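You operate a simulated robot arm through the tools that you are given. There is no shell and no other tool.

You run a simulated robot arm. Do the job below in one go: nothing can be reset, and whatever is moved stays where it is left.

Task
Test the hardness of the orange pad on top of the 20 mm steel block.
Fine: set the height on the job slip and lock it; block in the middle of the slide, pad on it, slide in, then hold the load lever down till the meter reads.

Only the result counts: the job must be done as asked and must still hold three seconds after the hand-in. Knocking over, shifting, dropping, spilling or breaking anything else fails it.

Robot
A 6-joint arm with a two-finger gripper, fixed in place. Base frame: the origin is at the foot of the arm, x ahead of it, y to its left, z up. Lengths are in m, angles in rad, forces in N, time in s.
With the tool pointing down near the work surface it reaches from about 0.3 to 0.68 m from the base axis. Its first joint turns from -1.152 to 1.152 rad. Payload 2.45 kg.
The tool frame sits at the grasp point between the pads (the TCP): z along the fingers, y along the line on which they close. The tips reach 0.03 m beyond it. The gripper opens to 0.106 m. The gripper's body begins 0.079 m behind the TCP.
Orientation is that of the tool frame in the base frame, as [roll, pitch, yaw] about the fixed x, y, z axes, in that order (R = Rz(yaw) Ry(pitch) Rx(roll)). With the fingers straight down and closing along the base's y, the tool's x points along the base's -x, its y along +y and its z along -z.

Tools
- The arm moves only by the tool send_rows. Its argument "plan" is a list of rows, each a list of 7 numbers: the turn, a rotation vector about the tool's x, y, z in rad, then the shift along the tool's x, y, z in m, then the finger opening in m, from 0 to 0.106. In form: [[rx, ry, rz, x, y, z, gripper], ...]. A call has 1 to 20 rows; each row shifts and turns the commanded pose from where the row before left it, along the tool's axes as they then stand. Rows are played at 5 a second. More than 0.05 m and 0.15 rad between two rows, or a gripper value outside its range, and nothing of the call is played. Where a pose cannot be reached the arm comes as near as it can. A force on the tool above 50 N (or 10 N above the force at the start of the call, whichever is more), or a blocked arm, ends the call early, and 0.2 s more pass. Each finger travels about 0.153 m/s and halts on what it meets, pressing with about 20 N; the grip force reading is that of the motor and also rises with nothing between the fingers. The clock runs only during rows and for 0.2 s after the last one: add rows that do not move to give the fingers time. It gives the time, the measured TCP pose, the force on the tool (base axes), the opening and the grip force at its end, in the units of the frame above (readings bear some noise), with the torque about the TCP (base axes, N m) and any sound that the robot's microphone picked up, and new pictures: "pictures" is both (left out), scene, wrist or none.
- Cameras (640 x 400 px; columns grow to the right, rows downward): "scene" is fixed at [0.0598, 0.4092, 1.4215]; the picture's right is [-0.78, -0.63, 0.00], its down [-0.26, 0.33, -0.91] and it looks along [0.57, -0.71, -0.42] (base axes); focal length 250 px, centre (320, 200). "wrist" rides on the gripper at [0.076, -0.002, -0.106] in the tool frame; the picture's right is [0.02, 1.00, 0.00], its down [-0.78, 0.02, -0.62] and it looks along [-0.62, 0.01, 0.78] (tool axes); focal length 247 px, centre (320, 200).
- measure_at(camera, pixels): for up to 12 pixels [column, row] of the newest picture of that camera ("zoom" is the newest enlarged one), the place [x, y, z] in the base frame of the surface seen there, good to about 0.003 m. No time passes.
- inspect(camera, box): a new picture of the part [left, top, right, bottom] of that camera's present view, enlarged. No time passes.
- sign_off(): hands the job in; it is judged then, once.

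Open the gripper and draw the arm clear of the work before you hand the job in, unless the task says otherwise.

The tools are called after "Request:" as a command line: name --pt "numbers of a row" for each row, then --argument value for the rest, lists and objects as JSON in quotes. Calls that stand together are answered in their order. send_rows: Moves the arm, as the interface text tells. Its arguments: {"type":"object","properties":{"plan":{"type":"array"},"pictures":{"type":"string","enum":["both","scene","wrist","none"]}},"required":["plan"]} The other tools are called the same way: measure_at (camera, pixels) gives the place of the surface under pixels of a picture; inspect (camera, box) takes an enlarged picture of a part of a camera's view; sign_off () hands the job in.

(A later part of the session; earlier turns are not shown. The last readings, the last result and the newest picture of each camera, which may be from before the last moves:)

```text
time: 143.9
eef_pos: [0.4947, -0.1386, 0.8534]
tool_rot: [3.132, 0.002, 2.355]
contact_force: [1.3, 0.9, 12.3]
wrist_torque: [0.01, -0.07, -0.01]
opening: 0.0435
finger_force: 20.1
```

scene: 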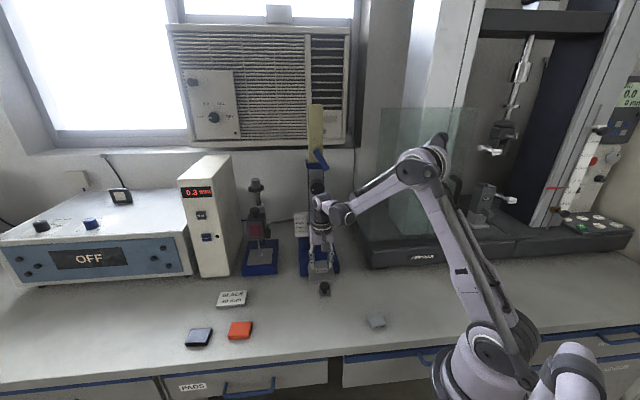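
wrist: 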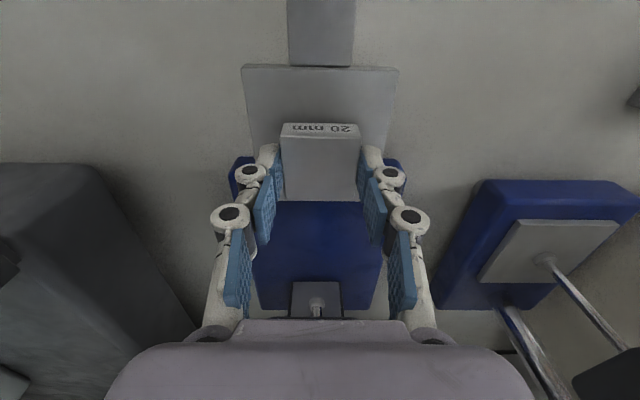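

The plate carries the block (+12 N). I open the fingers evenly and lift straight up.

Request:
send_rows --pt "0 0 0 0 0 -0.001 0.025" --pt "0 0 0 0 0 0 0.048" --pt "0 0 0 0 0 0 0.06" --pt "0 0 0 0 0 0 0.07" --pt "0 0 0 0 0 -0.02 0.07" --pt "0 0 0 0 0 -0.04 0.07" --pt "0 0 0 0 0 -0.04 0.07" --pt "0 0 0 0.02 0 -0.03 0.07" --pt "0 0 0 0.04 0 0 0.07" --pt "0 0 0 0.04 0 0 0.07" --pt "0 0 0 0 0 0 0.07" --pictures "both"

Request:
inspect --camera "wrist" --box '[250, 100, 390, 320]'

```text
time: 146.3
eef_pos: [0.423, -0.069, 0.9856]
tool_rot: [3.131, 0.003, 2.356]
contact_force: [0.7, -0.9, -0.1]
wrist_torque: [0.01, -0.01, -0.02]
opening: 0.07
finger_force: 0.0
```

scene: 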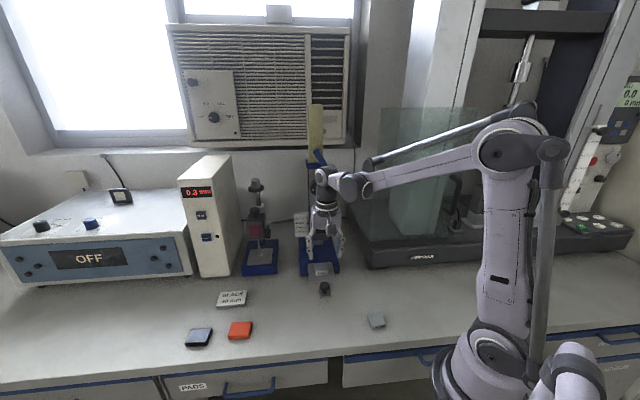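
wrist: 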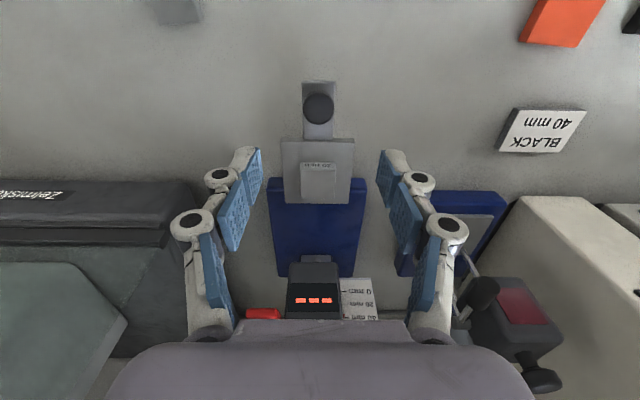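

```text
1.82 times, centred on (320, 210) of wrist
```

zoom: 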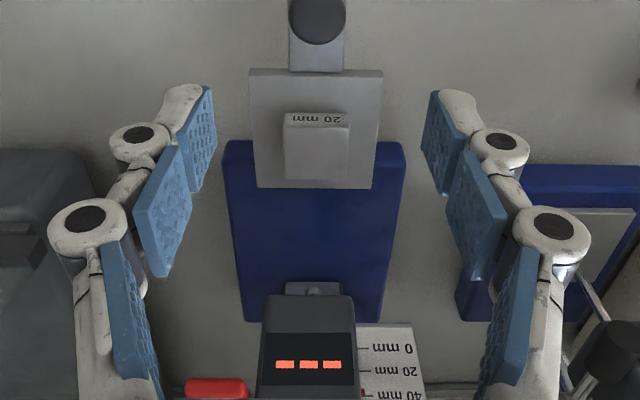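

I measure the block's top corners and the plate's corners to check centring.

Request:
measure_at --camera "zoom" --pixels '[[287, 124], [347, 124], [345, 176], [289, 176], [317, 150], [253, 75], [380, 77], [262, 185], [369, 185], [317, 184], [317, 76], [317, 95]]'

Request:
inspect --camera "wrist" --box '[270, 130, 370, 215]'

```text
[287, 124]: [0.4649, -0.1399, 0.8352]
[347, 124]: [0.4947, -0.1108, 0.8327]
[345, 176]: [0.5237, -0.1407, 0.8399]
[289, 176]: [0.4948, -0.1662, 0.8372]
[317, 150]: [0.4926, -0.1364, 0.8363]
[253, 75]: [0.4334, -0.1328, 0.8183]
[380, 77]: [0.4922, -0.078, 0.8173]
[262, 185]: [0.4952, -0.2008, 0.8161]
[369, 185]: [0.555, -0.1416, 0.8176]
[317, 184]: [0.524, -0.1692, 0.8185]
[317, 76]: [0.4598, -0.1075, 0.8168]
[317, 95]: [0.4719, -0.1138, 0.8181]
```

```text
4.71 times, centred on (320, 172) of wrist
```

zoom: 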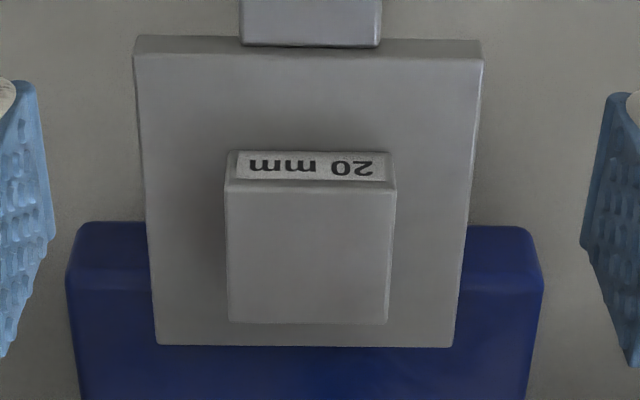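

The block is centred on the slide (block centre s 0.251, n −0.448; plate s 0.251, n −0.447). Now the orange pad: I measure its corners from the scene view.

Request:
measure_at --camera "scene" --pixels '[[232.5, 323], [251, 322.8], [247.8, 334.5], [228.8, 334.8], [240, 329], [235, 338], [200, 331], [260, 330]]'

Request:
inspect --camera "scene" --box '[215, 310, 265, 350]'

```text
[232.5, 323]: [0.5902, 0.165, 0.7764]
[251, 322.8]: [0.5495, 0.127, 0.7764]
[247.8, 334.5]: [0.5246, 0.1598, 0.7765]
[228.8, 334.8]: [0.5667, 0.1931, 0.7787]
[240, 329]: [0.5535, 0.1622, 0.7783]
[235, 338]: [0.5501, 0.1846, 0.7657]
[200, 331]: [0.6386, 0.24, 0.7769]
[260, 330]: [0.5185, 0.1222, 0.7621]
```

```text
10.00 times, centred on (240, 330) of scene
```

zoom: 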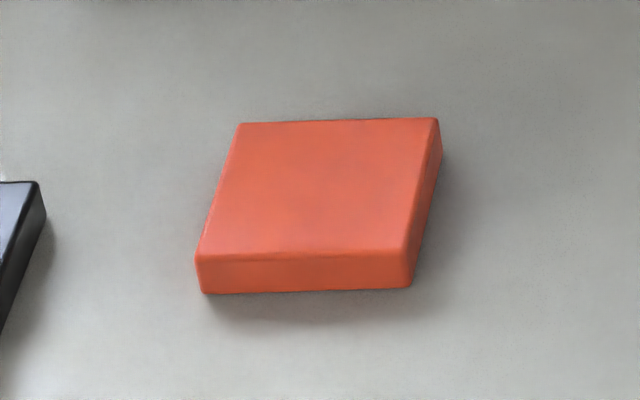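

Pad centre ≈(0.556,0.161), turned about −5° from the bench axes. I move above it with that small yaw.

Request:
send_rows --pt "0 0 0 0.0099 0.0366 0.003 0.08" --pt "0 0 0 0.0099 0.0366 0.003 0.08" --pt "0 0 0 0.0099 0.0366 0.003 0.08" --pt "0 0 0 0.0099 0.0366 0.003 0.08" --pt "0 0 0 0.0099 0.0366 0.003 0.08" --pt "0 0 0 0.0099 0.0366 0.003 0.08" --pt "0 0 0 0.0099 0.0366 0.003 0.085" --pt "0 0 0.08 0 0 0.03 0.085" --pt "0 0 0 0 0 0.03 0.085" --pt "0 0 0 0 0 0 0.085" --pictures "both"

Request:
inspect --camera "wrist" --box '[250, 60, 390, 200]'

```text
time: 148.5
eef_pos: [0.5547, 0.1624, 0.9056]
tool_rot: [3.133, 0.002, 2.276]
contact_force: [0.1, 0.4, 0.1]
wrist_torque: [0.0, 0.03, -0.03]
opening: 0.0852
finger_force: 0.1
```

scene: 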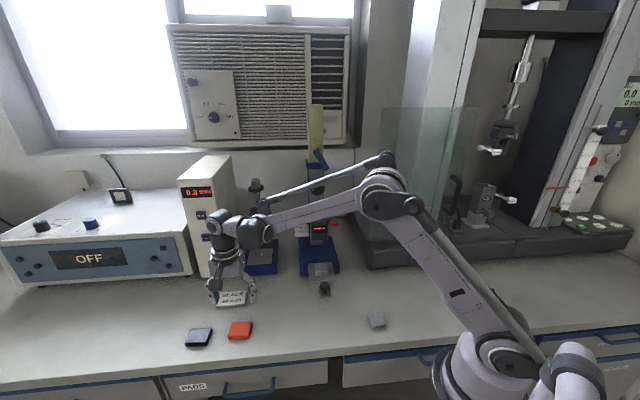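
wrist: 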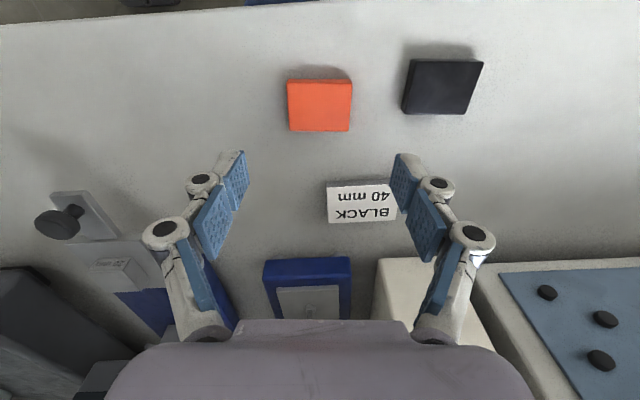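

```text
2.86 times, centred on (320, 130) of wrist
```

zoom: 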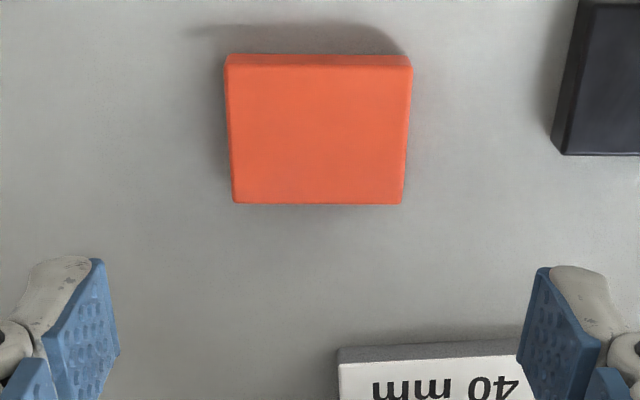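

The pad (≈57×44×15 mm) is square and centred between the fingers. I go down and grip it.

Request:
send_rows --pt "0 0 0 -0.0012 0 0.04 0.08" --pt "0 0 0 0 0 0.04 0.08" --pt "0 0 0 0 0 0.022 0.08" --pt "0 0 0 0 0 0.0086 0.08" --pt "0 0 0 0 0 0 0.08" --pt "0 0 0 0 0 0 0.06" --pt "0 0 0 0 0 0 0.045" --pt "0 0 0 0 0 0 0.045" --pt "0 0 0 0 0 0 0.045" --pictures "wrist"

```text
time: 150.5
eef_pos: [0.5582, 0.1619, 0.7951]
tool_rot: [3.132, 0.003, 2.278]
contact_force: [0.0, -0.4, 0.2]
wrist_torque: [0.01, 0.03, -0.01]
opening: 0.0594
finger_force: 20.3
```

wrist: 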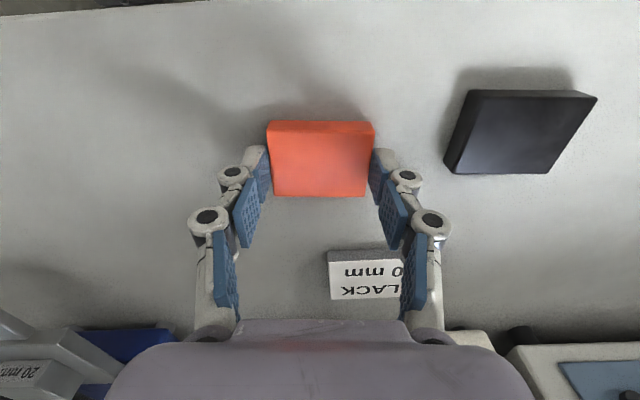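

The pad is held (0.0594). I lift it, undo the small yaw and carry it toward the slide.

Request:
send_rows --pt "0 0 0 0 0 -0.02 0.045" --pt "0 0 0 0 0 -0.045 0.045" --pt "0 0 0 0 0 -0.045 0.045" --pt "0 0 0 0 0 -0.045 0.045" --pt "0 0 -0.08 0 0 -0.02 0.045" --pt "0 0 0 -0.0115 -0.0368 0 0.045" --pt "0 0 0 -0.0115 -0.0368 0 0.045" --pt "0 0 0 -0.0115 -0.0368 0 0.045" --pt "0 0 0 -0.0115 -0.0368 0 0.045" --pt "0 0 0 -0.0115 -0.0368 0 0.045" --pt "0 0 0 -0.0115 -0.0368 0 0.045" --pt "0 0 0 -0.0115 -0.0368 0 0.045" --pt "0 0 0 0 0 0 0.045" --pictures "both"

```text
time: 153.3
eef_pos: [0.4298, -0.0794, 0.9686]
tool_rot: [3.132, 0.003, 2.357]
contact_force: [0.4, 1.0, -0.7]
wrist_torque: [-0.01, 0.01, 0.03]
opening: 0.0595
finger_force: 20.0
```

scene: 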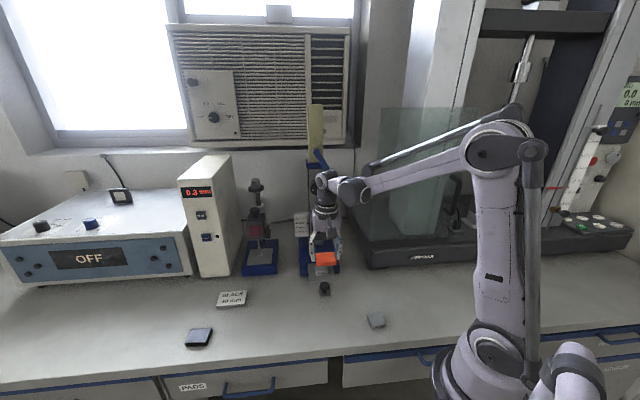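
wrist: 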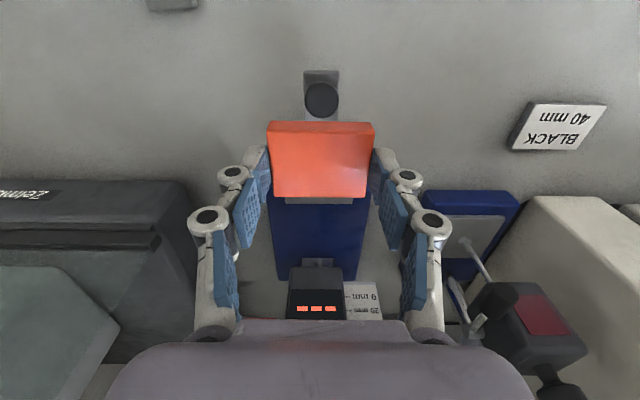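

I centre over the block (dy +2 mm) and lower the pad to a few millimetres above it.

Request:
send_rows --pt "0 0 0 -0.0441 0.0012 0 0.045" --pt "0 0 0 -0.0441 0.0011 0 0.045" --pt "0 0 0 0 0 0.04 0.045" --pt "0 0 0 0 0 0.035 0.045" --pt "0 0 0 0 0 0.013 0.045" --pt "0 0 0 0 0 0 0.045" --pictures "both"

Request:
inspect --camera "scene" --box '[300, 235, 350, 285]'

```text
time: 154.7
eef_pos: [0.4974, -0.1396, 0.8808]
tool_rot: [3.134, 0.002, 2.356]
contact_force: [0.1, 0.1, -1.4]
wrist_torque: [0.01, -0.05, 0.03]
opening: 0.0595
finger_force: 20.4
```

scene: 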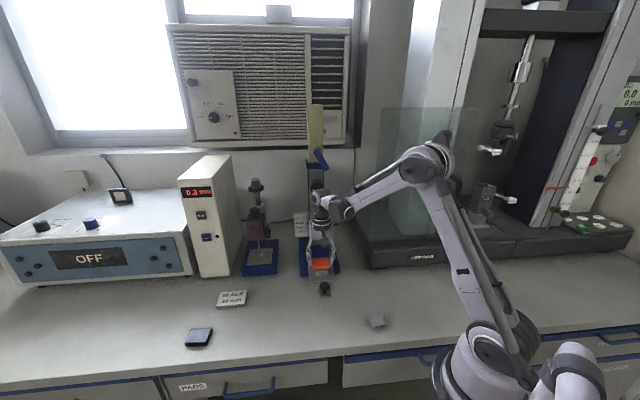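
wrist: 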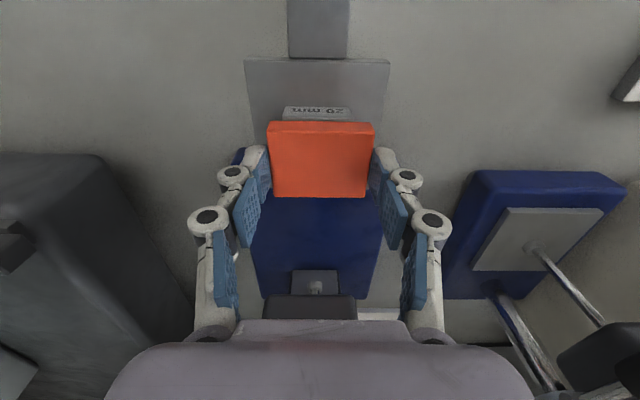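

```text
8.00 times, centred on (325, 260) of scene
```

zoom: 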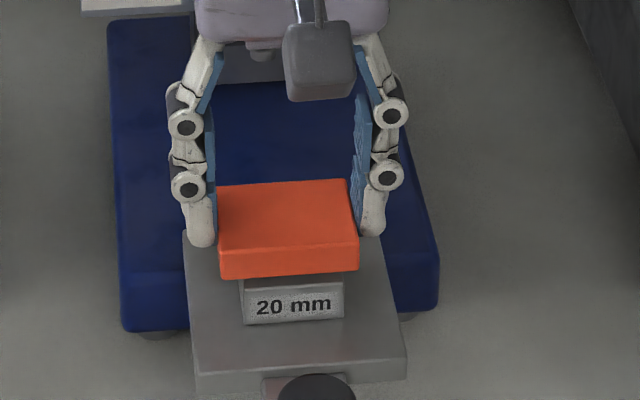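

The pad sits ~2 mm to the +s side of the block; I correct by −2 mm and lower slowly to contact.

Request:
send_rows --pt "0 0 0 0.0015 -0.002 0 0.045" --pt "0 0 0 0 0 0.003 0.045" --pt "0 0 0 0 0 0.0015 0.045" --pt "0 0 0 0 0 0 0.045" --pictures "none"

Request:
send_rows --pt "0 0 0 0 0 0.001 0.045" --pt "0 0 0 0 0 0.0007 0.045" --pt "0 0 0 0 0 0 0.045" --pictures "none"

Request:
inspect --camera "scene" --box '[300, 235, 350, 285]'

```text
time: 155.7
eef_pos: [0.4921, -0.1407, 0.8765]
tool_rot: [3.135, 0.003, 2.356]
contact_force: [1.0, -0.1, -0.3]
wrist_torque: [0.0, -0.01, 0.01]
opening: 0.0597
finger_force: 19.9
```

```text
time: 156.5
eef_pos: [0.4922, -0.1392, 0.876]
tool_rot: [3.132, 0.001, 2.355]
contact_force: [0.5, -1.0, 19.1]
wrist_torque: [0.03, 0.02, 0.01]
opening: 0.0595
finger_force: 20.1
```

```text
8.00 times, centred on (325, 260) of scene
```

zoom: 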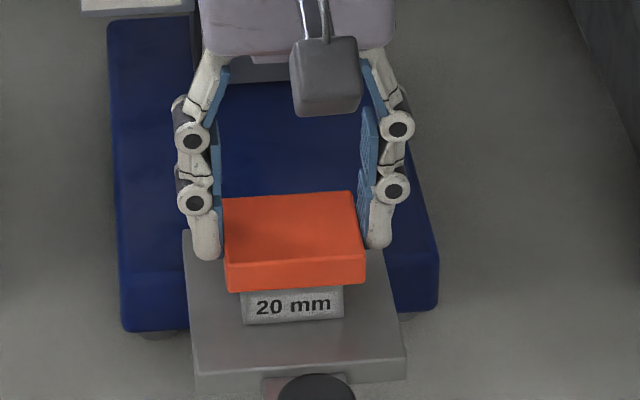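

Contact (19 N), pad centred on the block. I ease up half a millimetre, open, and withdraw upward and outward.

Request:
send_rows --pt "0 0 0 0 0 -0.0008 0.045" --pt "0 0 0 0 0 0 0.062" --pt "0 0 0 0 0 0 0.072" --pt "0 0 0 0 0 0 0.085" --pt "0 0 0 0 0 -0.02 0.085" --pt "0 0 0 0 0 -0.04 0.085" --pt "0 0 0 0 0 -0.04 0.085" --pt "0 0 0 0.03 0 -0.02 0.085" --pt "0 0 0 0.045 0 0 0.085" --pt "0 0 0 0.045 0 0 0.085" --pt "0 0 0 0 0 0 0.085" --pictures "both"

Request:
inspect --camera "wrist" --box '[250, 60, 390, 320]'

Request:
inspect --camera "scene" --box '[295, 215, 355, 305]'

```text
time: 158.9
eef_pos: [0.4056, -0.0546, 0.996]
tool_rot: [3.132, 0.002, 2.357]
contact_force: [0.8, 0.9, 0.2]
wrist_torque: [0.04, 0.01, 0.02]
opening: 0.0852
finger_force: 0.1
```

scene: 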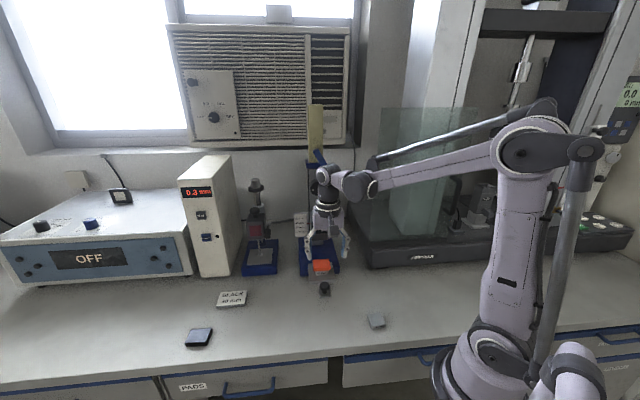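
wrist: 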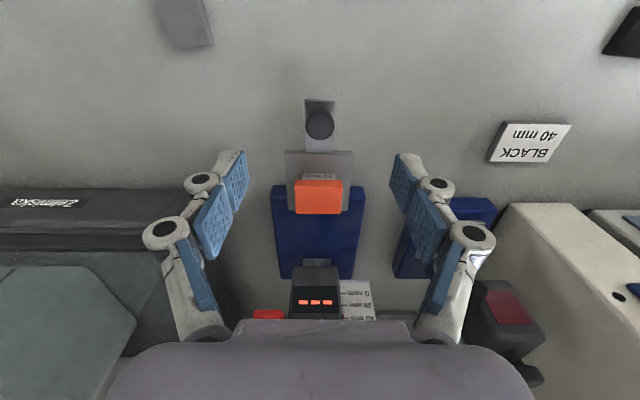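

```text
1.54 times, centred on (320, 190) of wrist
```

zoom: 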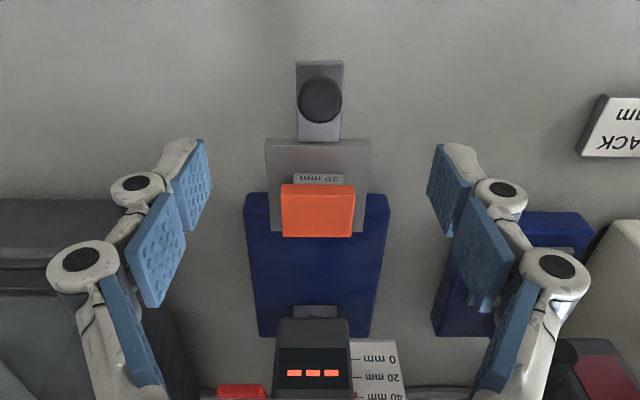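

```text
4.44 times, centred on (325, 260) of scene
```

zoom: 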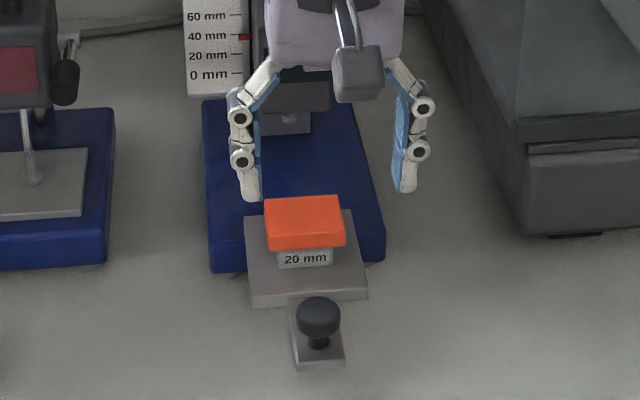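

Pad and block are stacked on the slide. I measure the pad top and the slide knob for the push.

Request:
measure_at --camera "wrist" --pixels '[[297, 183], [342, 183], [341, 211], [298, 211], [319, 196], [320, 122], [320, 108], [308, 122], [333, 122], [320, 135], [315, 300], [267, 315]]'

Request:
inspect --camera "wrist" --box '[280, 80, 360, 220]'

```text
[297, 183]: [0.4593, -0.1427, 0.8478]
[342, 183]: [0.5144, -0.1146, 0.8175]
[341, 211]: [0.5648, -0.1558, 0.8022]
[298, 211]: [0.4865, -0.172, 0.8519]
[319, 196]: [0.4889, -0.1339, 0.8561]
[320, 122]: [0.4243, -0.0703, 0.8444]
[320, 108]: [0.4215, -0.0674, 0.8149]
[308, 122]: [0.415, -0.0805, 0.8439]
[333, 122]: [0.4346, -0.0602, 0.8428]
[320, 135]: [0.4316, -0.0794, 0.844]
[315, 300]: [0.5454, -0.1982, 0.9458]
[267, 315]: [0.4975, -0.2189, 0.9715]
```

```text
2.86 times, centred on (320, 150) of wrist
```

zoom: 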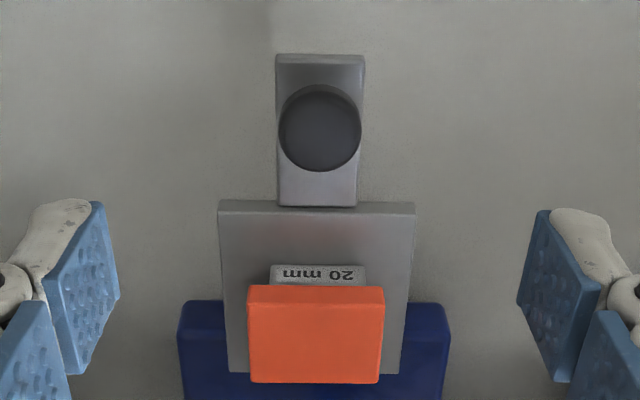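

The slide knob is at ≈(0.424,−0.070,0.845), Ø28 mm. I move over it and go down with the fingers open around it.

Request:
send_rows --pt "0 0 0 -0.0243 0.002 0 0.06" --pt "0 0 0 0 0 0.045 0.06" --pt "0 0 0 0 0 0.045 0.06" --pt "0 0 0 0 0 0.03 0.06" --pt "0 0 0 0 0 0.015 0.06" --pt "0 0 0 0 0 0 0.06" --pictures "both"

Request:
inspect --camera "scene" --box '[295, 215, 355, 305]'

```text
time: 160.3
eef_pos: [0.4267, -0.0686, 0.8589]
tool_rot: [3.134, 0.002, 2.356]
contact_force: [-0.8, 0.0, 0.5]
wrist_torque: [0.0, -0.01, 0.01]
opening: 0.0601
finger_force: 0.1
```

scene: 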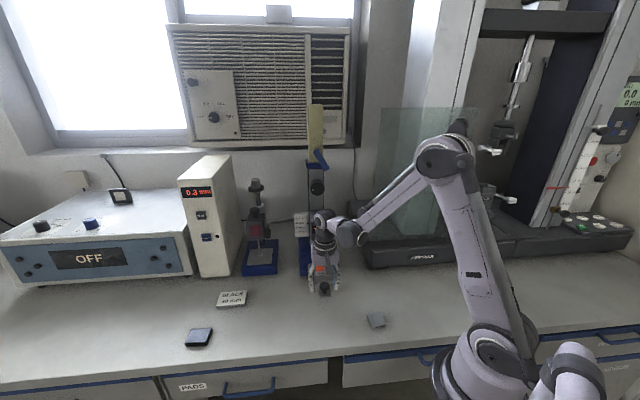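
wrist: 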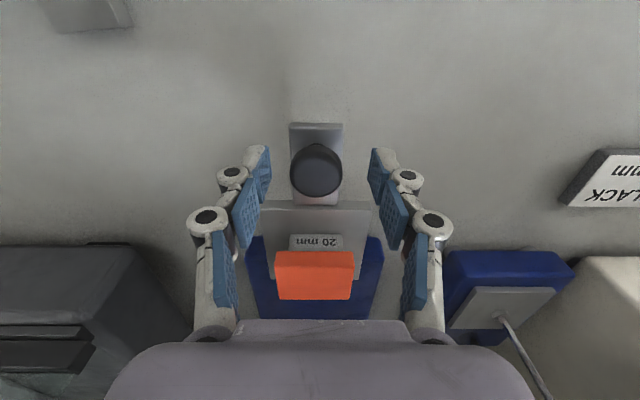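

```text
4.44 times, centred on (325, 260) of scene
```

zoom: 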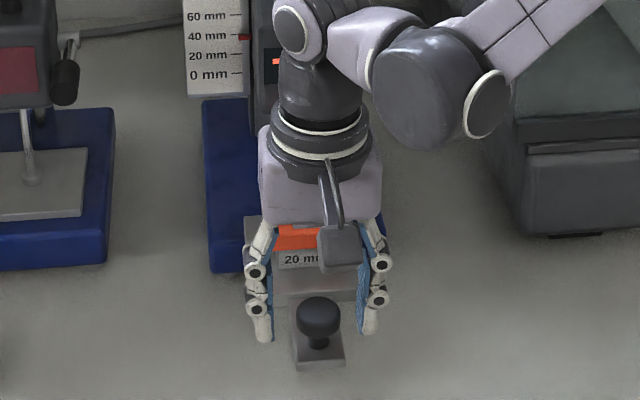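

The knob is between the fingers. I close on it and push the slide in slowly, first 4 cm.

Request:
send_rows --pt "0 0 0 0 0 0 0.04" --pt "0 0 0 0 0 0 0.02" --pt "0 0 0 0 0 0 0.02" --pt "0 0 0 0 0 0 0.02" --pt "0 0 0 -0.003 0 0 0.02" --pt "0 0 0 -0.005 0 0 0.02" --pt "0 0 0 -0.006 0 0 0.02" --pt "0 0 0 -0.006 0 0 0.02" --pt "0 0 0 -0.006 0 0 0.02" --pt "0 0 0 -0.006 0 0 0.02" --pt "0 0 0 -0.005 0 0 0.02" --pt "0 0 0 -0.003 0 0 0.02" --pt "0 0 0 0 0 0 0.02" --pictures "both"

Request:
inspect --camera "wrist" --box '[250, 180, 390, 330]'

```text
time: 163.1
eef_pos: [0.4548, -0.1007, 0.8603]
tool_rot: [3.138, 0.002, 2.354]
contact_force: [-16.2, -15.0, -24.7]
wrist_torque: [-0.07, 0.53, -0.03]
opening: 0.0306
finger_force: 45.4
```

scene: 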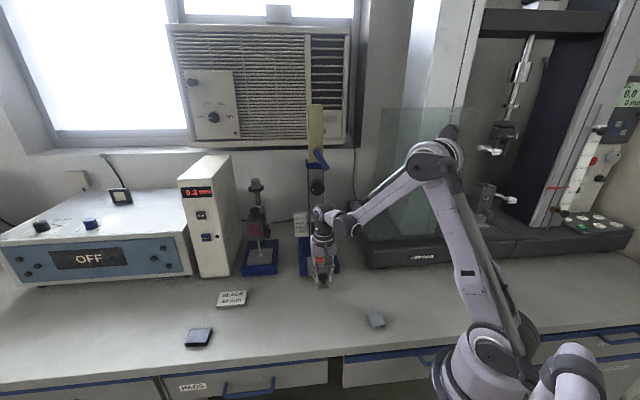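
wrist: 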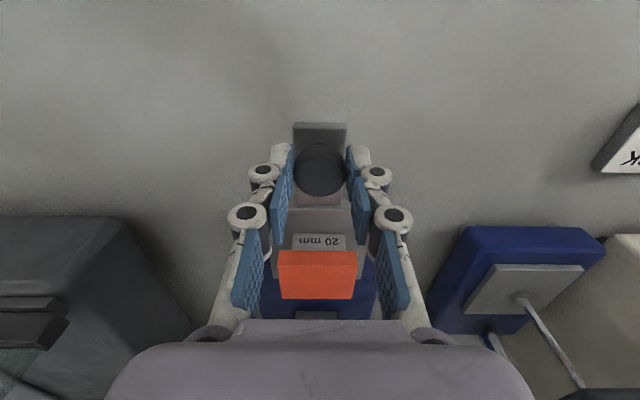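

```text
2.67 times, centred on (320, 255) of wrist
```

zoom: 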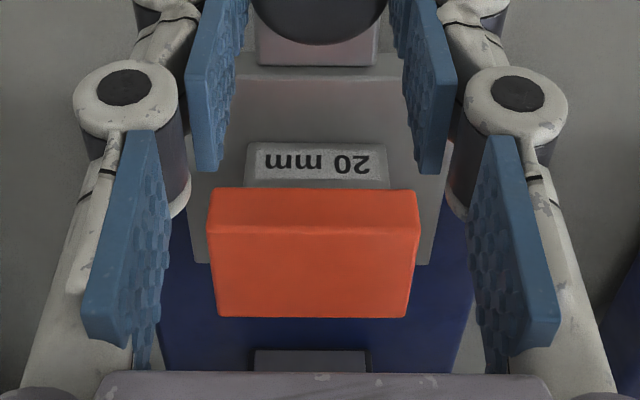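

The slide moves in smoothly; side load −22 N along s and −25 N vertical show small misalignment. I relieve those and push on about 4 cm.

Request:
send_rows --pt "0 0 0 0 -0.001 0.0005 0.02" --pt "0 0 0 0 -0.0005 0.0004 0.02" --pt "0 0 0 0 0 0 0.02" --pictures "none"

Request:
send_rows --pt "0 0 0 -0.003 0 0 0.02" --pt "0 0 0 -0.005 0 0 0.02" --pt "0 0 0 -0.006 0 0 0.02" --pt "0 0 0 -0.006 0 0 0.02" --pt "0 0 0 -0.006 0 0 0.02" --pt "0 0 0 -0.005 0 0 0.02" --pt "0 0 0 -0.003 0 0 0.02" --pt "0 0 0 0 0 0 0.02" --pictures "both"

Request:
inspect --camera "wrist" --box '[250, 180, 390, 330]'

```text
time: 163.9
eef_pos: [0.4545, -0.1007, 0.8601]
tool_rot: [3.132, 0.005, 2.357]
contact_force: [-9.2, -11.7, 13.3]
wrist_torque: [-0.14, 0.54, -0.01]
opening: 0.0308
finger_force: 45.3
```

```text
time: 165.7
eef_pos: [0.4779, -0.1247, 0.8594]
tool_rot: [3.134, 0.002, 2.357]
contact_force: [-7.0, -6.4, 18.6]
wrist_torque: [-0.13, 0.13, 0.01]
opening: 0.0304
finger_force: 45.2
```

scene: 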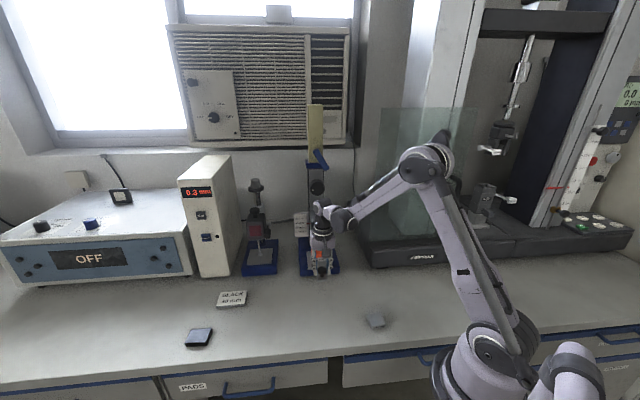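
wrist: 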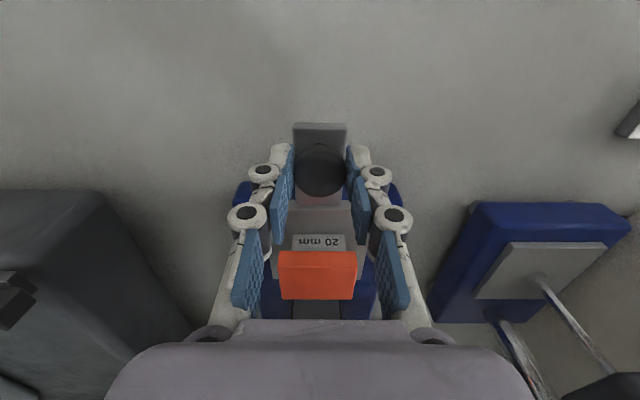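

```text
2.67 times, centred on (320, 255) of wrist
```

zoom: 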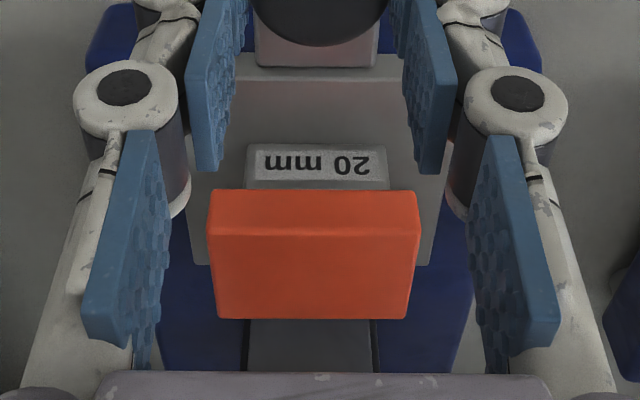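

Travel so far ≈76 mm; the pad is about to go under the probe. I check the clearance between the pad top and probe tip in the scene zoom.

Request:
inspect --camera "scene" --box '[295, 220, 350, 285]'

```text
6.15 times, centred on (322, 252) of scene
```

zoom: 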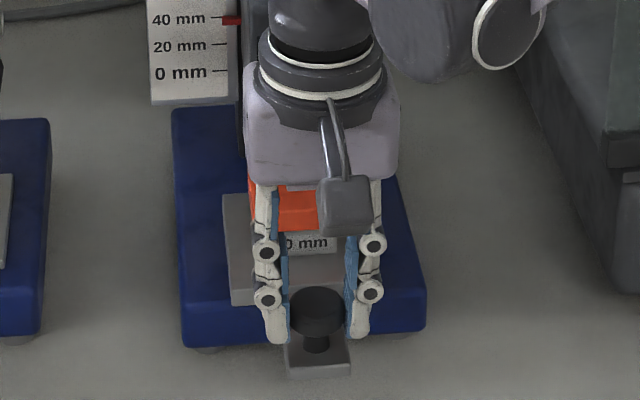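

Pad is 15 mm (from pixel ratios), so 35 mm stack under a ≥40 mm gap: about 5 mm clearance. I push on slowly toward the end stop.

Request:
send_rows --pt "0 0 0 -0.003 0 0 0.02" --pt "0 0 0 -0.004 0 0 0.02" --pt "0 0 0 -0.004 0 0 0.02" --pt "0 0 0 -0.004 0 0 0.02" --pt "0 0 0 -0.004 0 0 0.02" --pt "0 0 0 -0.003 0 0 0.02" --pt "0 0 0 0 0 0 0.02" --pictures "wrist"

Request:
inspect --camera "wrist" --box '[250, 180, 390, 330]'

```text
time: 167.3
eef_pos: [0.4936, -0.1404, 0.8596]
tool_rot: [3.131, 0.002, 2.356]
contact_force: [-3.8, -4.0, 11.2]
wrist_torque: [0.07, 0.13, -0.01]
opening: 0.0309
finger_force: 45.0
```

wrist: 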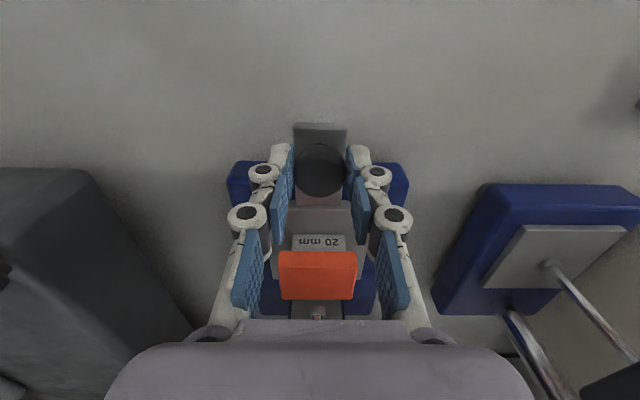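

```text
2.67 times, centred on (320, 255) of wrist
```

zoom: 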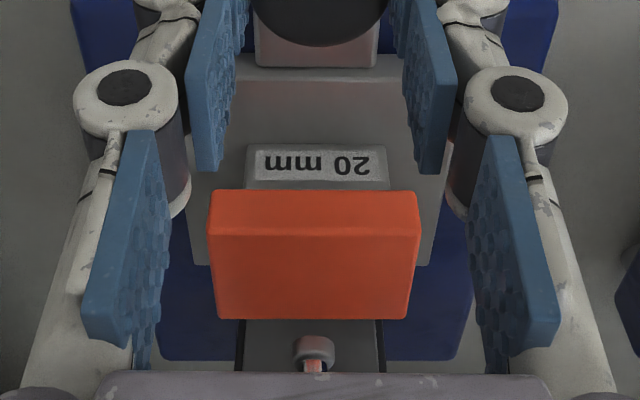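

The probe tip is visible just past the pad's far edge (zoom (313,352)). I keep pushing in 2–3 mm steps to the end stop.

Request:
send_rows --pt "0 0 0 -0.003 0 0 0.02" --pt "0 0 0 -0.003 0 0 0.02" --pt "0 0 0 -0.003 0 0 0.02" --pt "0 0 0 -0.002 0 0 0.02" --pt "0 0 0 0 0 0 0.02" --pictures "wrist"

Request:
inspect --camera "wrist" --box '[250, 180, 390, 330]'

```text
time: 168.5
eef_pos: [0.5006, -0.147, 0.8583]
tool_rot: [3.131, 0.002, 2.358]
contact_force: [-2.3, -1.6, 14.8]
wrist_torque: [0.1, 0.17, 0.07]
opening: 0.0306
finger_force: 45.0
```

wrist: 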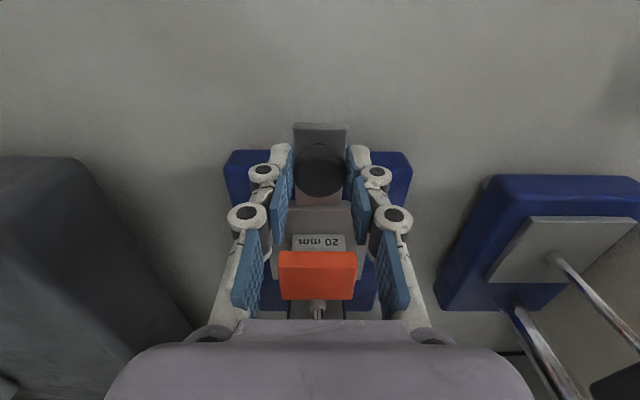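

```text
2.67 times, centred on (320, 255) of wrist
```

zoom: 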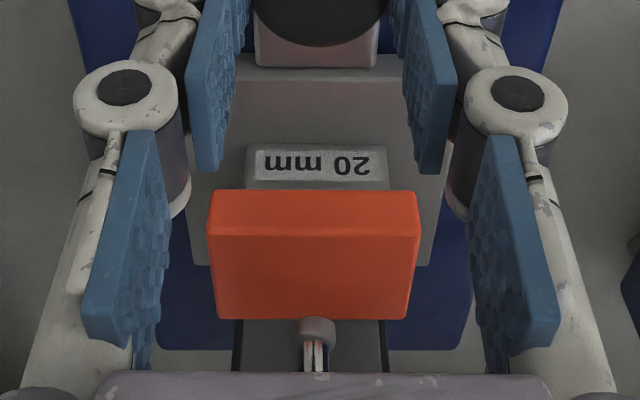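

Still moving freely (side force ~2 N). I continue in 2 mm steps until the stop is felt.

Request:
send_rows --pt "0 0 0 -0.003 0 0 0.02" --pt "0 0 0 -0.003 0 0 0.02" --pt "0 0 0 -0.002 0 0 0.02" --pt "0 0 0 -0.002 0 0 0.02" --pt "0 0 0 -0.002 0 0 0.02" --pt "0 0 0 0 0 0 0.02" --pictures "wrist"

Request:
inspect --camera "wrist" --box '[250, 180, 390, 330]'

```text
time: 169.9
eef_pos: [0.5066, -0.1541, 0.8598]
tool_rot: [3.135, -0.008, 2.359]
contact_force: [-23.2, 18.0, 0.1]
wrist_torque: [0.33, 0.39, -0.03]
opening: 0.0307
finger_force: 44.5
```

wrist: 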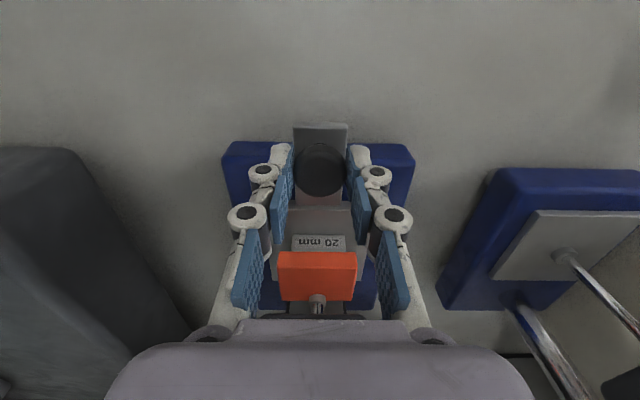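

```text
2.67 times, centred on (320, 255) of wrist
```

zoom: 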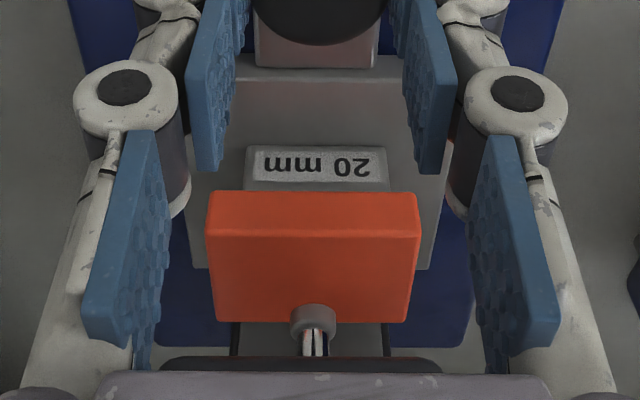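

The slide is at its end stop (29 N reaction) and the probe stands over the pad. I relax, release the knob, and lift away outward.

Request:
send_rows --pt "0 0 0 0.0012 0 0 0.02" --pt "0 0 0 0 0 0 0.034" --pt "0 0 0 0 0 0 0.05" --pt "0 0 0 0 0 0 0.06" --pt "0 0 0 0.01 0 -0.03 0.06" --pt "0 0 0 0.02 0 -0.03 0.06" --pt "0 0 0 0.03 0 -0.03 0.06" --pt "0 0 0 0.04 0 0 0.08" --pt "0 0 0 0.04 0 0 0.1" --pt "0 0 0 0 0 0 0.1" --pictures "both"

Request:
inspect --camera "wrist" --box '[240, 150, 400, 320]'

Request:
inspect --camera "scene" --box '[295, 205, 355, 295]'

```text
time: 172.1
eef_pos: [0.4103, -0.057, 0.9499]
tool_rot: [3.133, 0.002, 2.356]
contact_force: [-0.4, 0.2, 0.0]
wrist_torque: [-0.04, 0.03, 0.0]
opening: 0.0998
finger_force: 0.2
```

scene: 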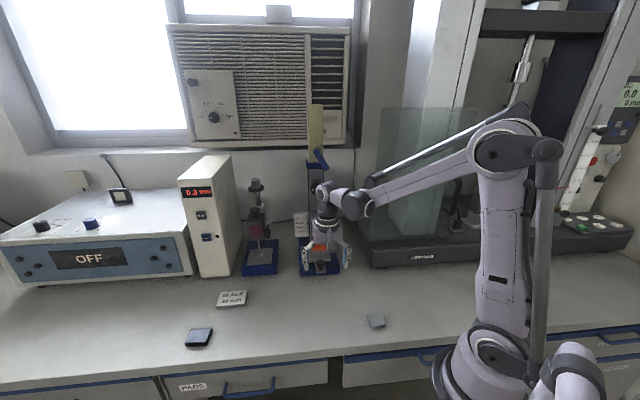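
wrist: 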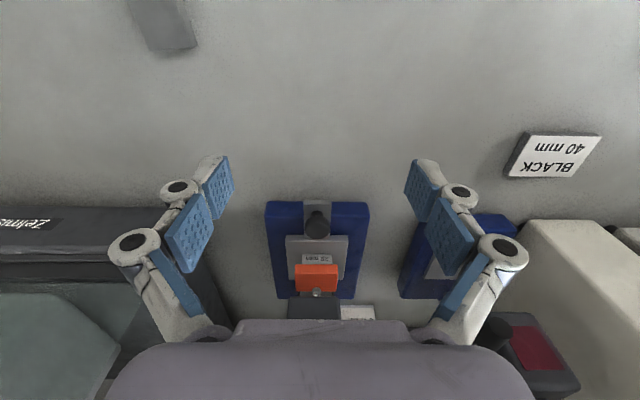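

```text
2.35 times, centred on (320, 235) of wrist
```

zoom: 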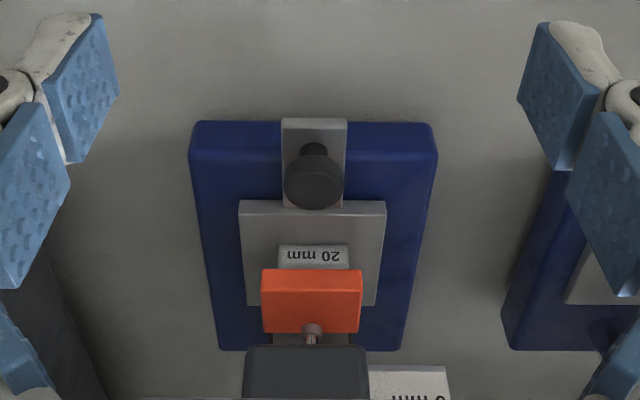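

```text
4.44 times, centred on (325, 250) of scene
```

zoom: 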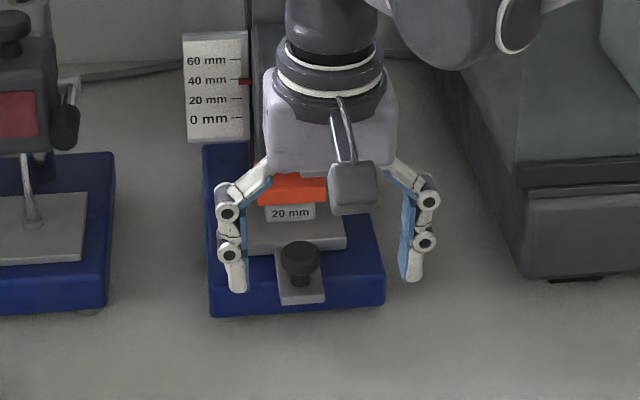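

The slide is fully in with the pad under the probe. Now the load lever: red paddle at about (0.4975,−0.219), top z≈0.97. I bring closed fingers above it.

Request:
send_rows --pt "0 0 0 0 -0.026 -0.045 0.06" --pt "0 0 0 0 -0.026 -0.045 0.02" --pt "0 0 0 -0.035 0 0 0.0" --pt "0 0 0 -0.035 0 0 0.0" --pt "0 0 0 -0.035 0 0 0.0" --pt "0 0 0 0 0 0 0.0" --pictures "both"

Request:
inspect --camera "scene" --box '[295, 190, 355, 250]'

Request:
inspect --camera "wrist" --box '[260, 100, 400, 320]'

```text
refused: row 1 steps farther than a row can; nothing moved
```

```text
6.67 times, centred on (325, 220) of scene
```

zoom: 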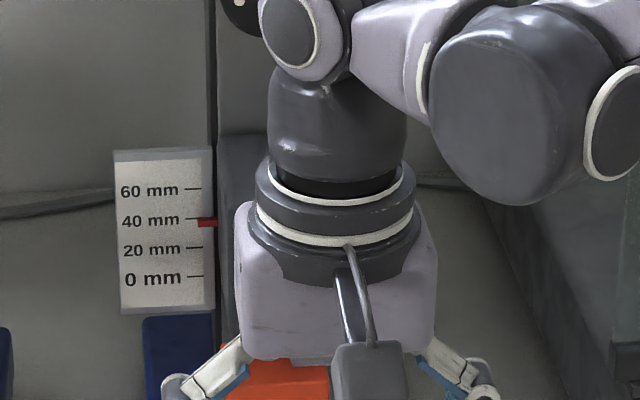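

```text
1.82 times, centred on (330, 210) of wrist
```

zoom: 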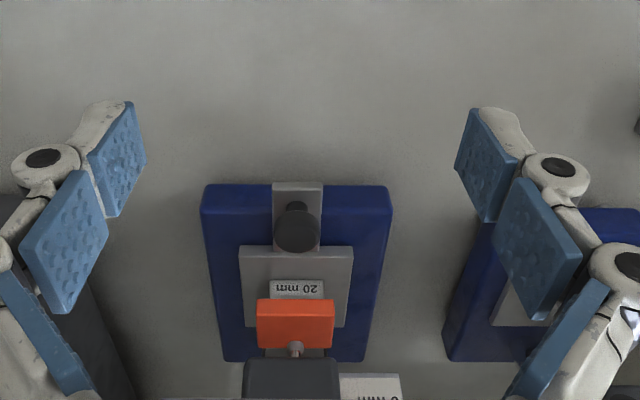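

The first row was slightly too long (52 mm), so nothing moved. I send it again with shorter steps.

Request:
send_rows --pt "0 0 0 0 -0.018 -0.03 0.06" --pt "0 0 0 0 -0.017 -0.03 0.03" --pt "0 0 0 0 -0.017 -0.03 0.0" --pt "0 0 0 -0.035 0 0 0.0" --pt "0 0 0 -0.035 0 0 0.0" --pt "0 0 0 -0.035 0 0 0.0" --pt "0 0 0 0 0 0 0.0" --pictures "both"

Request:
inspect --camera "scene" --box '[295, 190, 355, 250]'

Request:
inspect --camera "wrist" --box '[260, 100, 400, 320]'

```text
time: 173.7
eef_pos: [0.445, -0.1684, 1.0389]
tool_rot: [3.135, 0.002, 2.355]
contact_force: [-0.4, 0.0, 0.2]
wrist_torque: [0.07, 0.02, 0.0]
opening: 0.0
finger_force: 19.9
```

scene: 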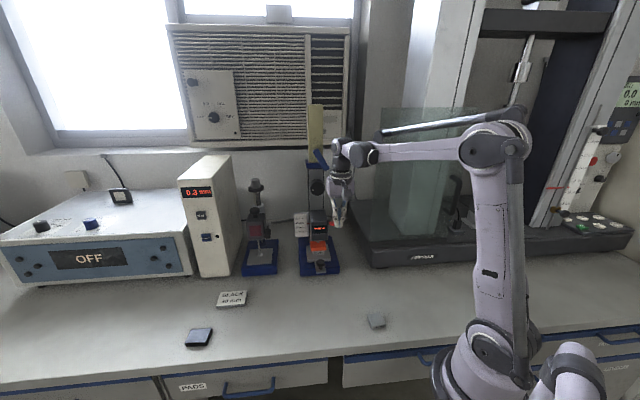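
wrist: 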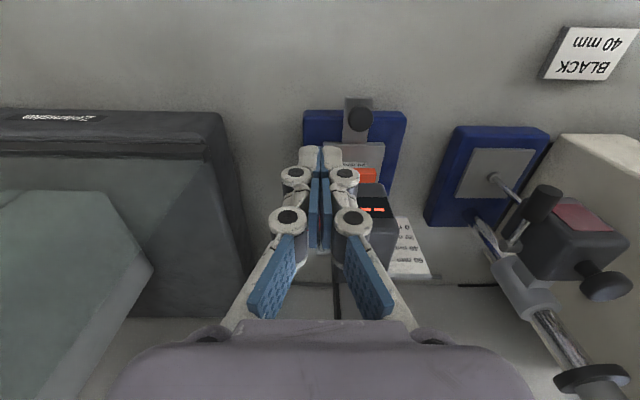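

```text
6.67 times, centred on (325, 220) of scene
```

zoom: 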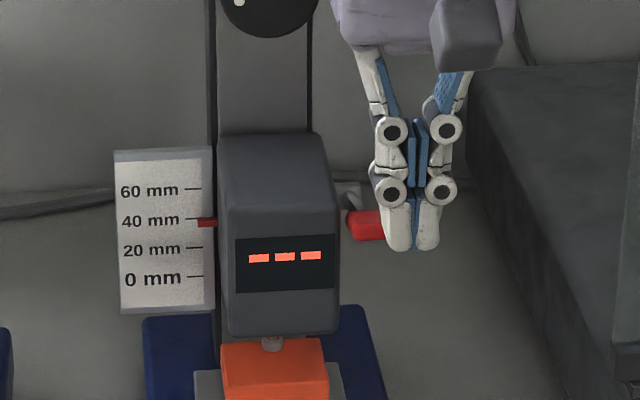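

```text
1.82 times, centred on (330, 210) of wrist
```

zoom: 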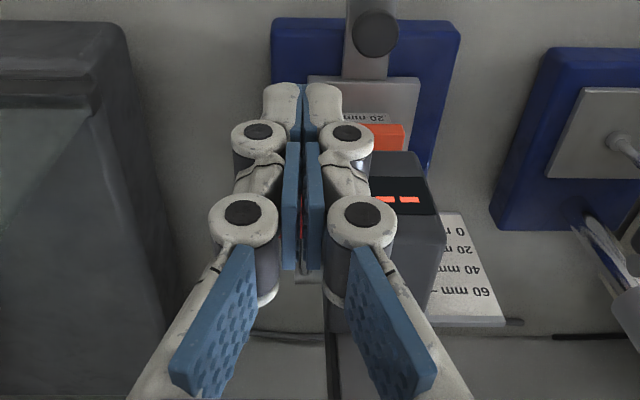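

The scene zoom shows the probe over the orange pad, the display, and the red paddle next to the fingers. I measure the paddle.

Request:
measure_at --camera "scene" --pixels '[[329.5, 222], [331.5, 222], [330.5, 224.5], [328.5, 219.5], [331, 220.8], [332, 223]]'

Request:
inspect --camera "scene" --box '[315, 205, 345, 235]'

```text
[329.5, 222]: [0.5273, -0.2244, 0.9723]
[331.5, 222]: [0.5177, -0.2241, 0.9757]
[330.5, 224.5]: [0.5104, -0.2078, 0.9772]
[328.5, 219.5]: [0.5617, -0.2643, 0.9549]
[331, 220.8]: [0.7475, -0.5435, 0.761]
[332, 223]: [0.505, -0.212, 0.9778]
```

```text
13.33 times, centred on (330, 220) of scene
```

zoom: 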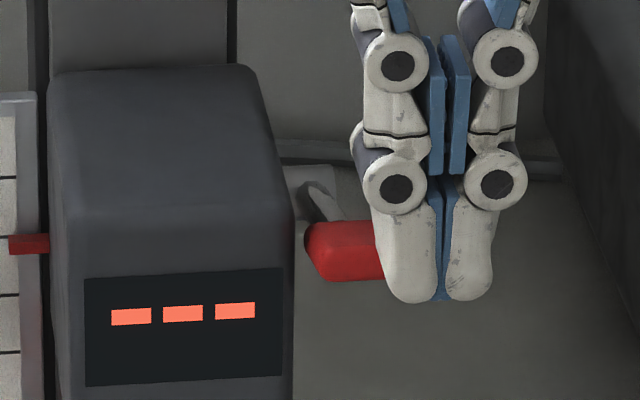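

Paddle centre ≈ s 0.196, n −0.516, top z≈0.977. I move above it and down to just over its top.

Request:
send_rows --pt "0 0 0 -0.04 -0.003 0 0.0" --pt "0 0 0 -0.04 -0.002 0 0.0" --pt "0 0 0 0 0 0.02 0.0" --pt "0 0 0 0 0 0.006 0.0" --pt "0 0 0 0 0 0 0.0" --pictures "wrist"

Request:
inspect --camera "scene" --box '[305, 200, 345, 250]'

```text
time: 174.9
eef_pos: [0.4997, -0.2276, 1.0136]
tool_rot: [3.133, 0.002, 2.355]
contact_force: [-1.2, -0.4, -0.1]
wrist_torque: [-0.02, -0.01, -0.02]
opening: 0.0003
finger_force: 20.0
```

wrist: 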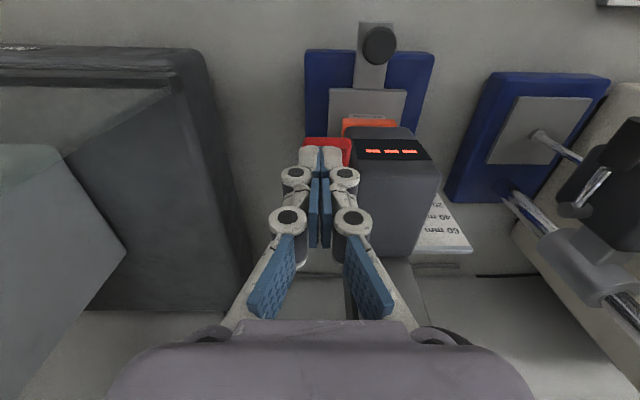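

```text
8.00 times, centred on (325, 225) of scene
```

zoom: 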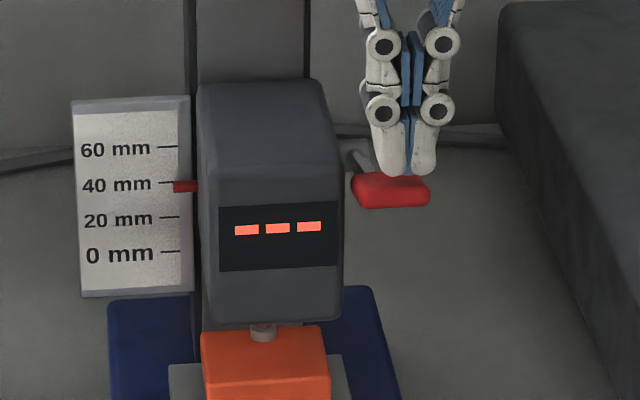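

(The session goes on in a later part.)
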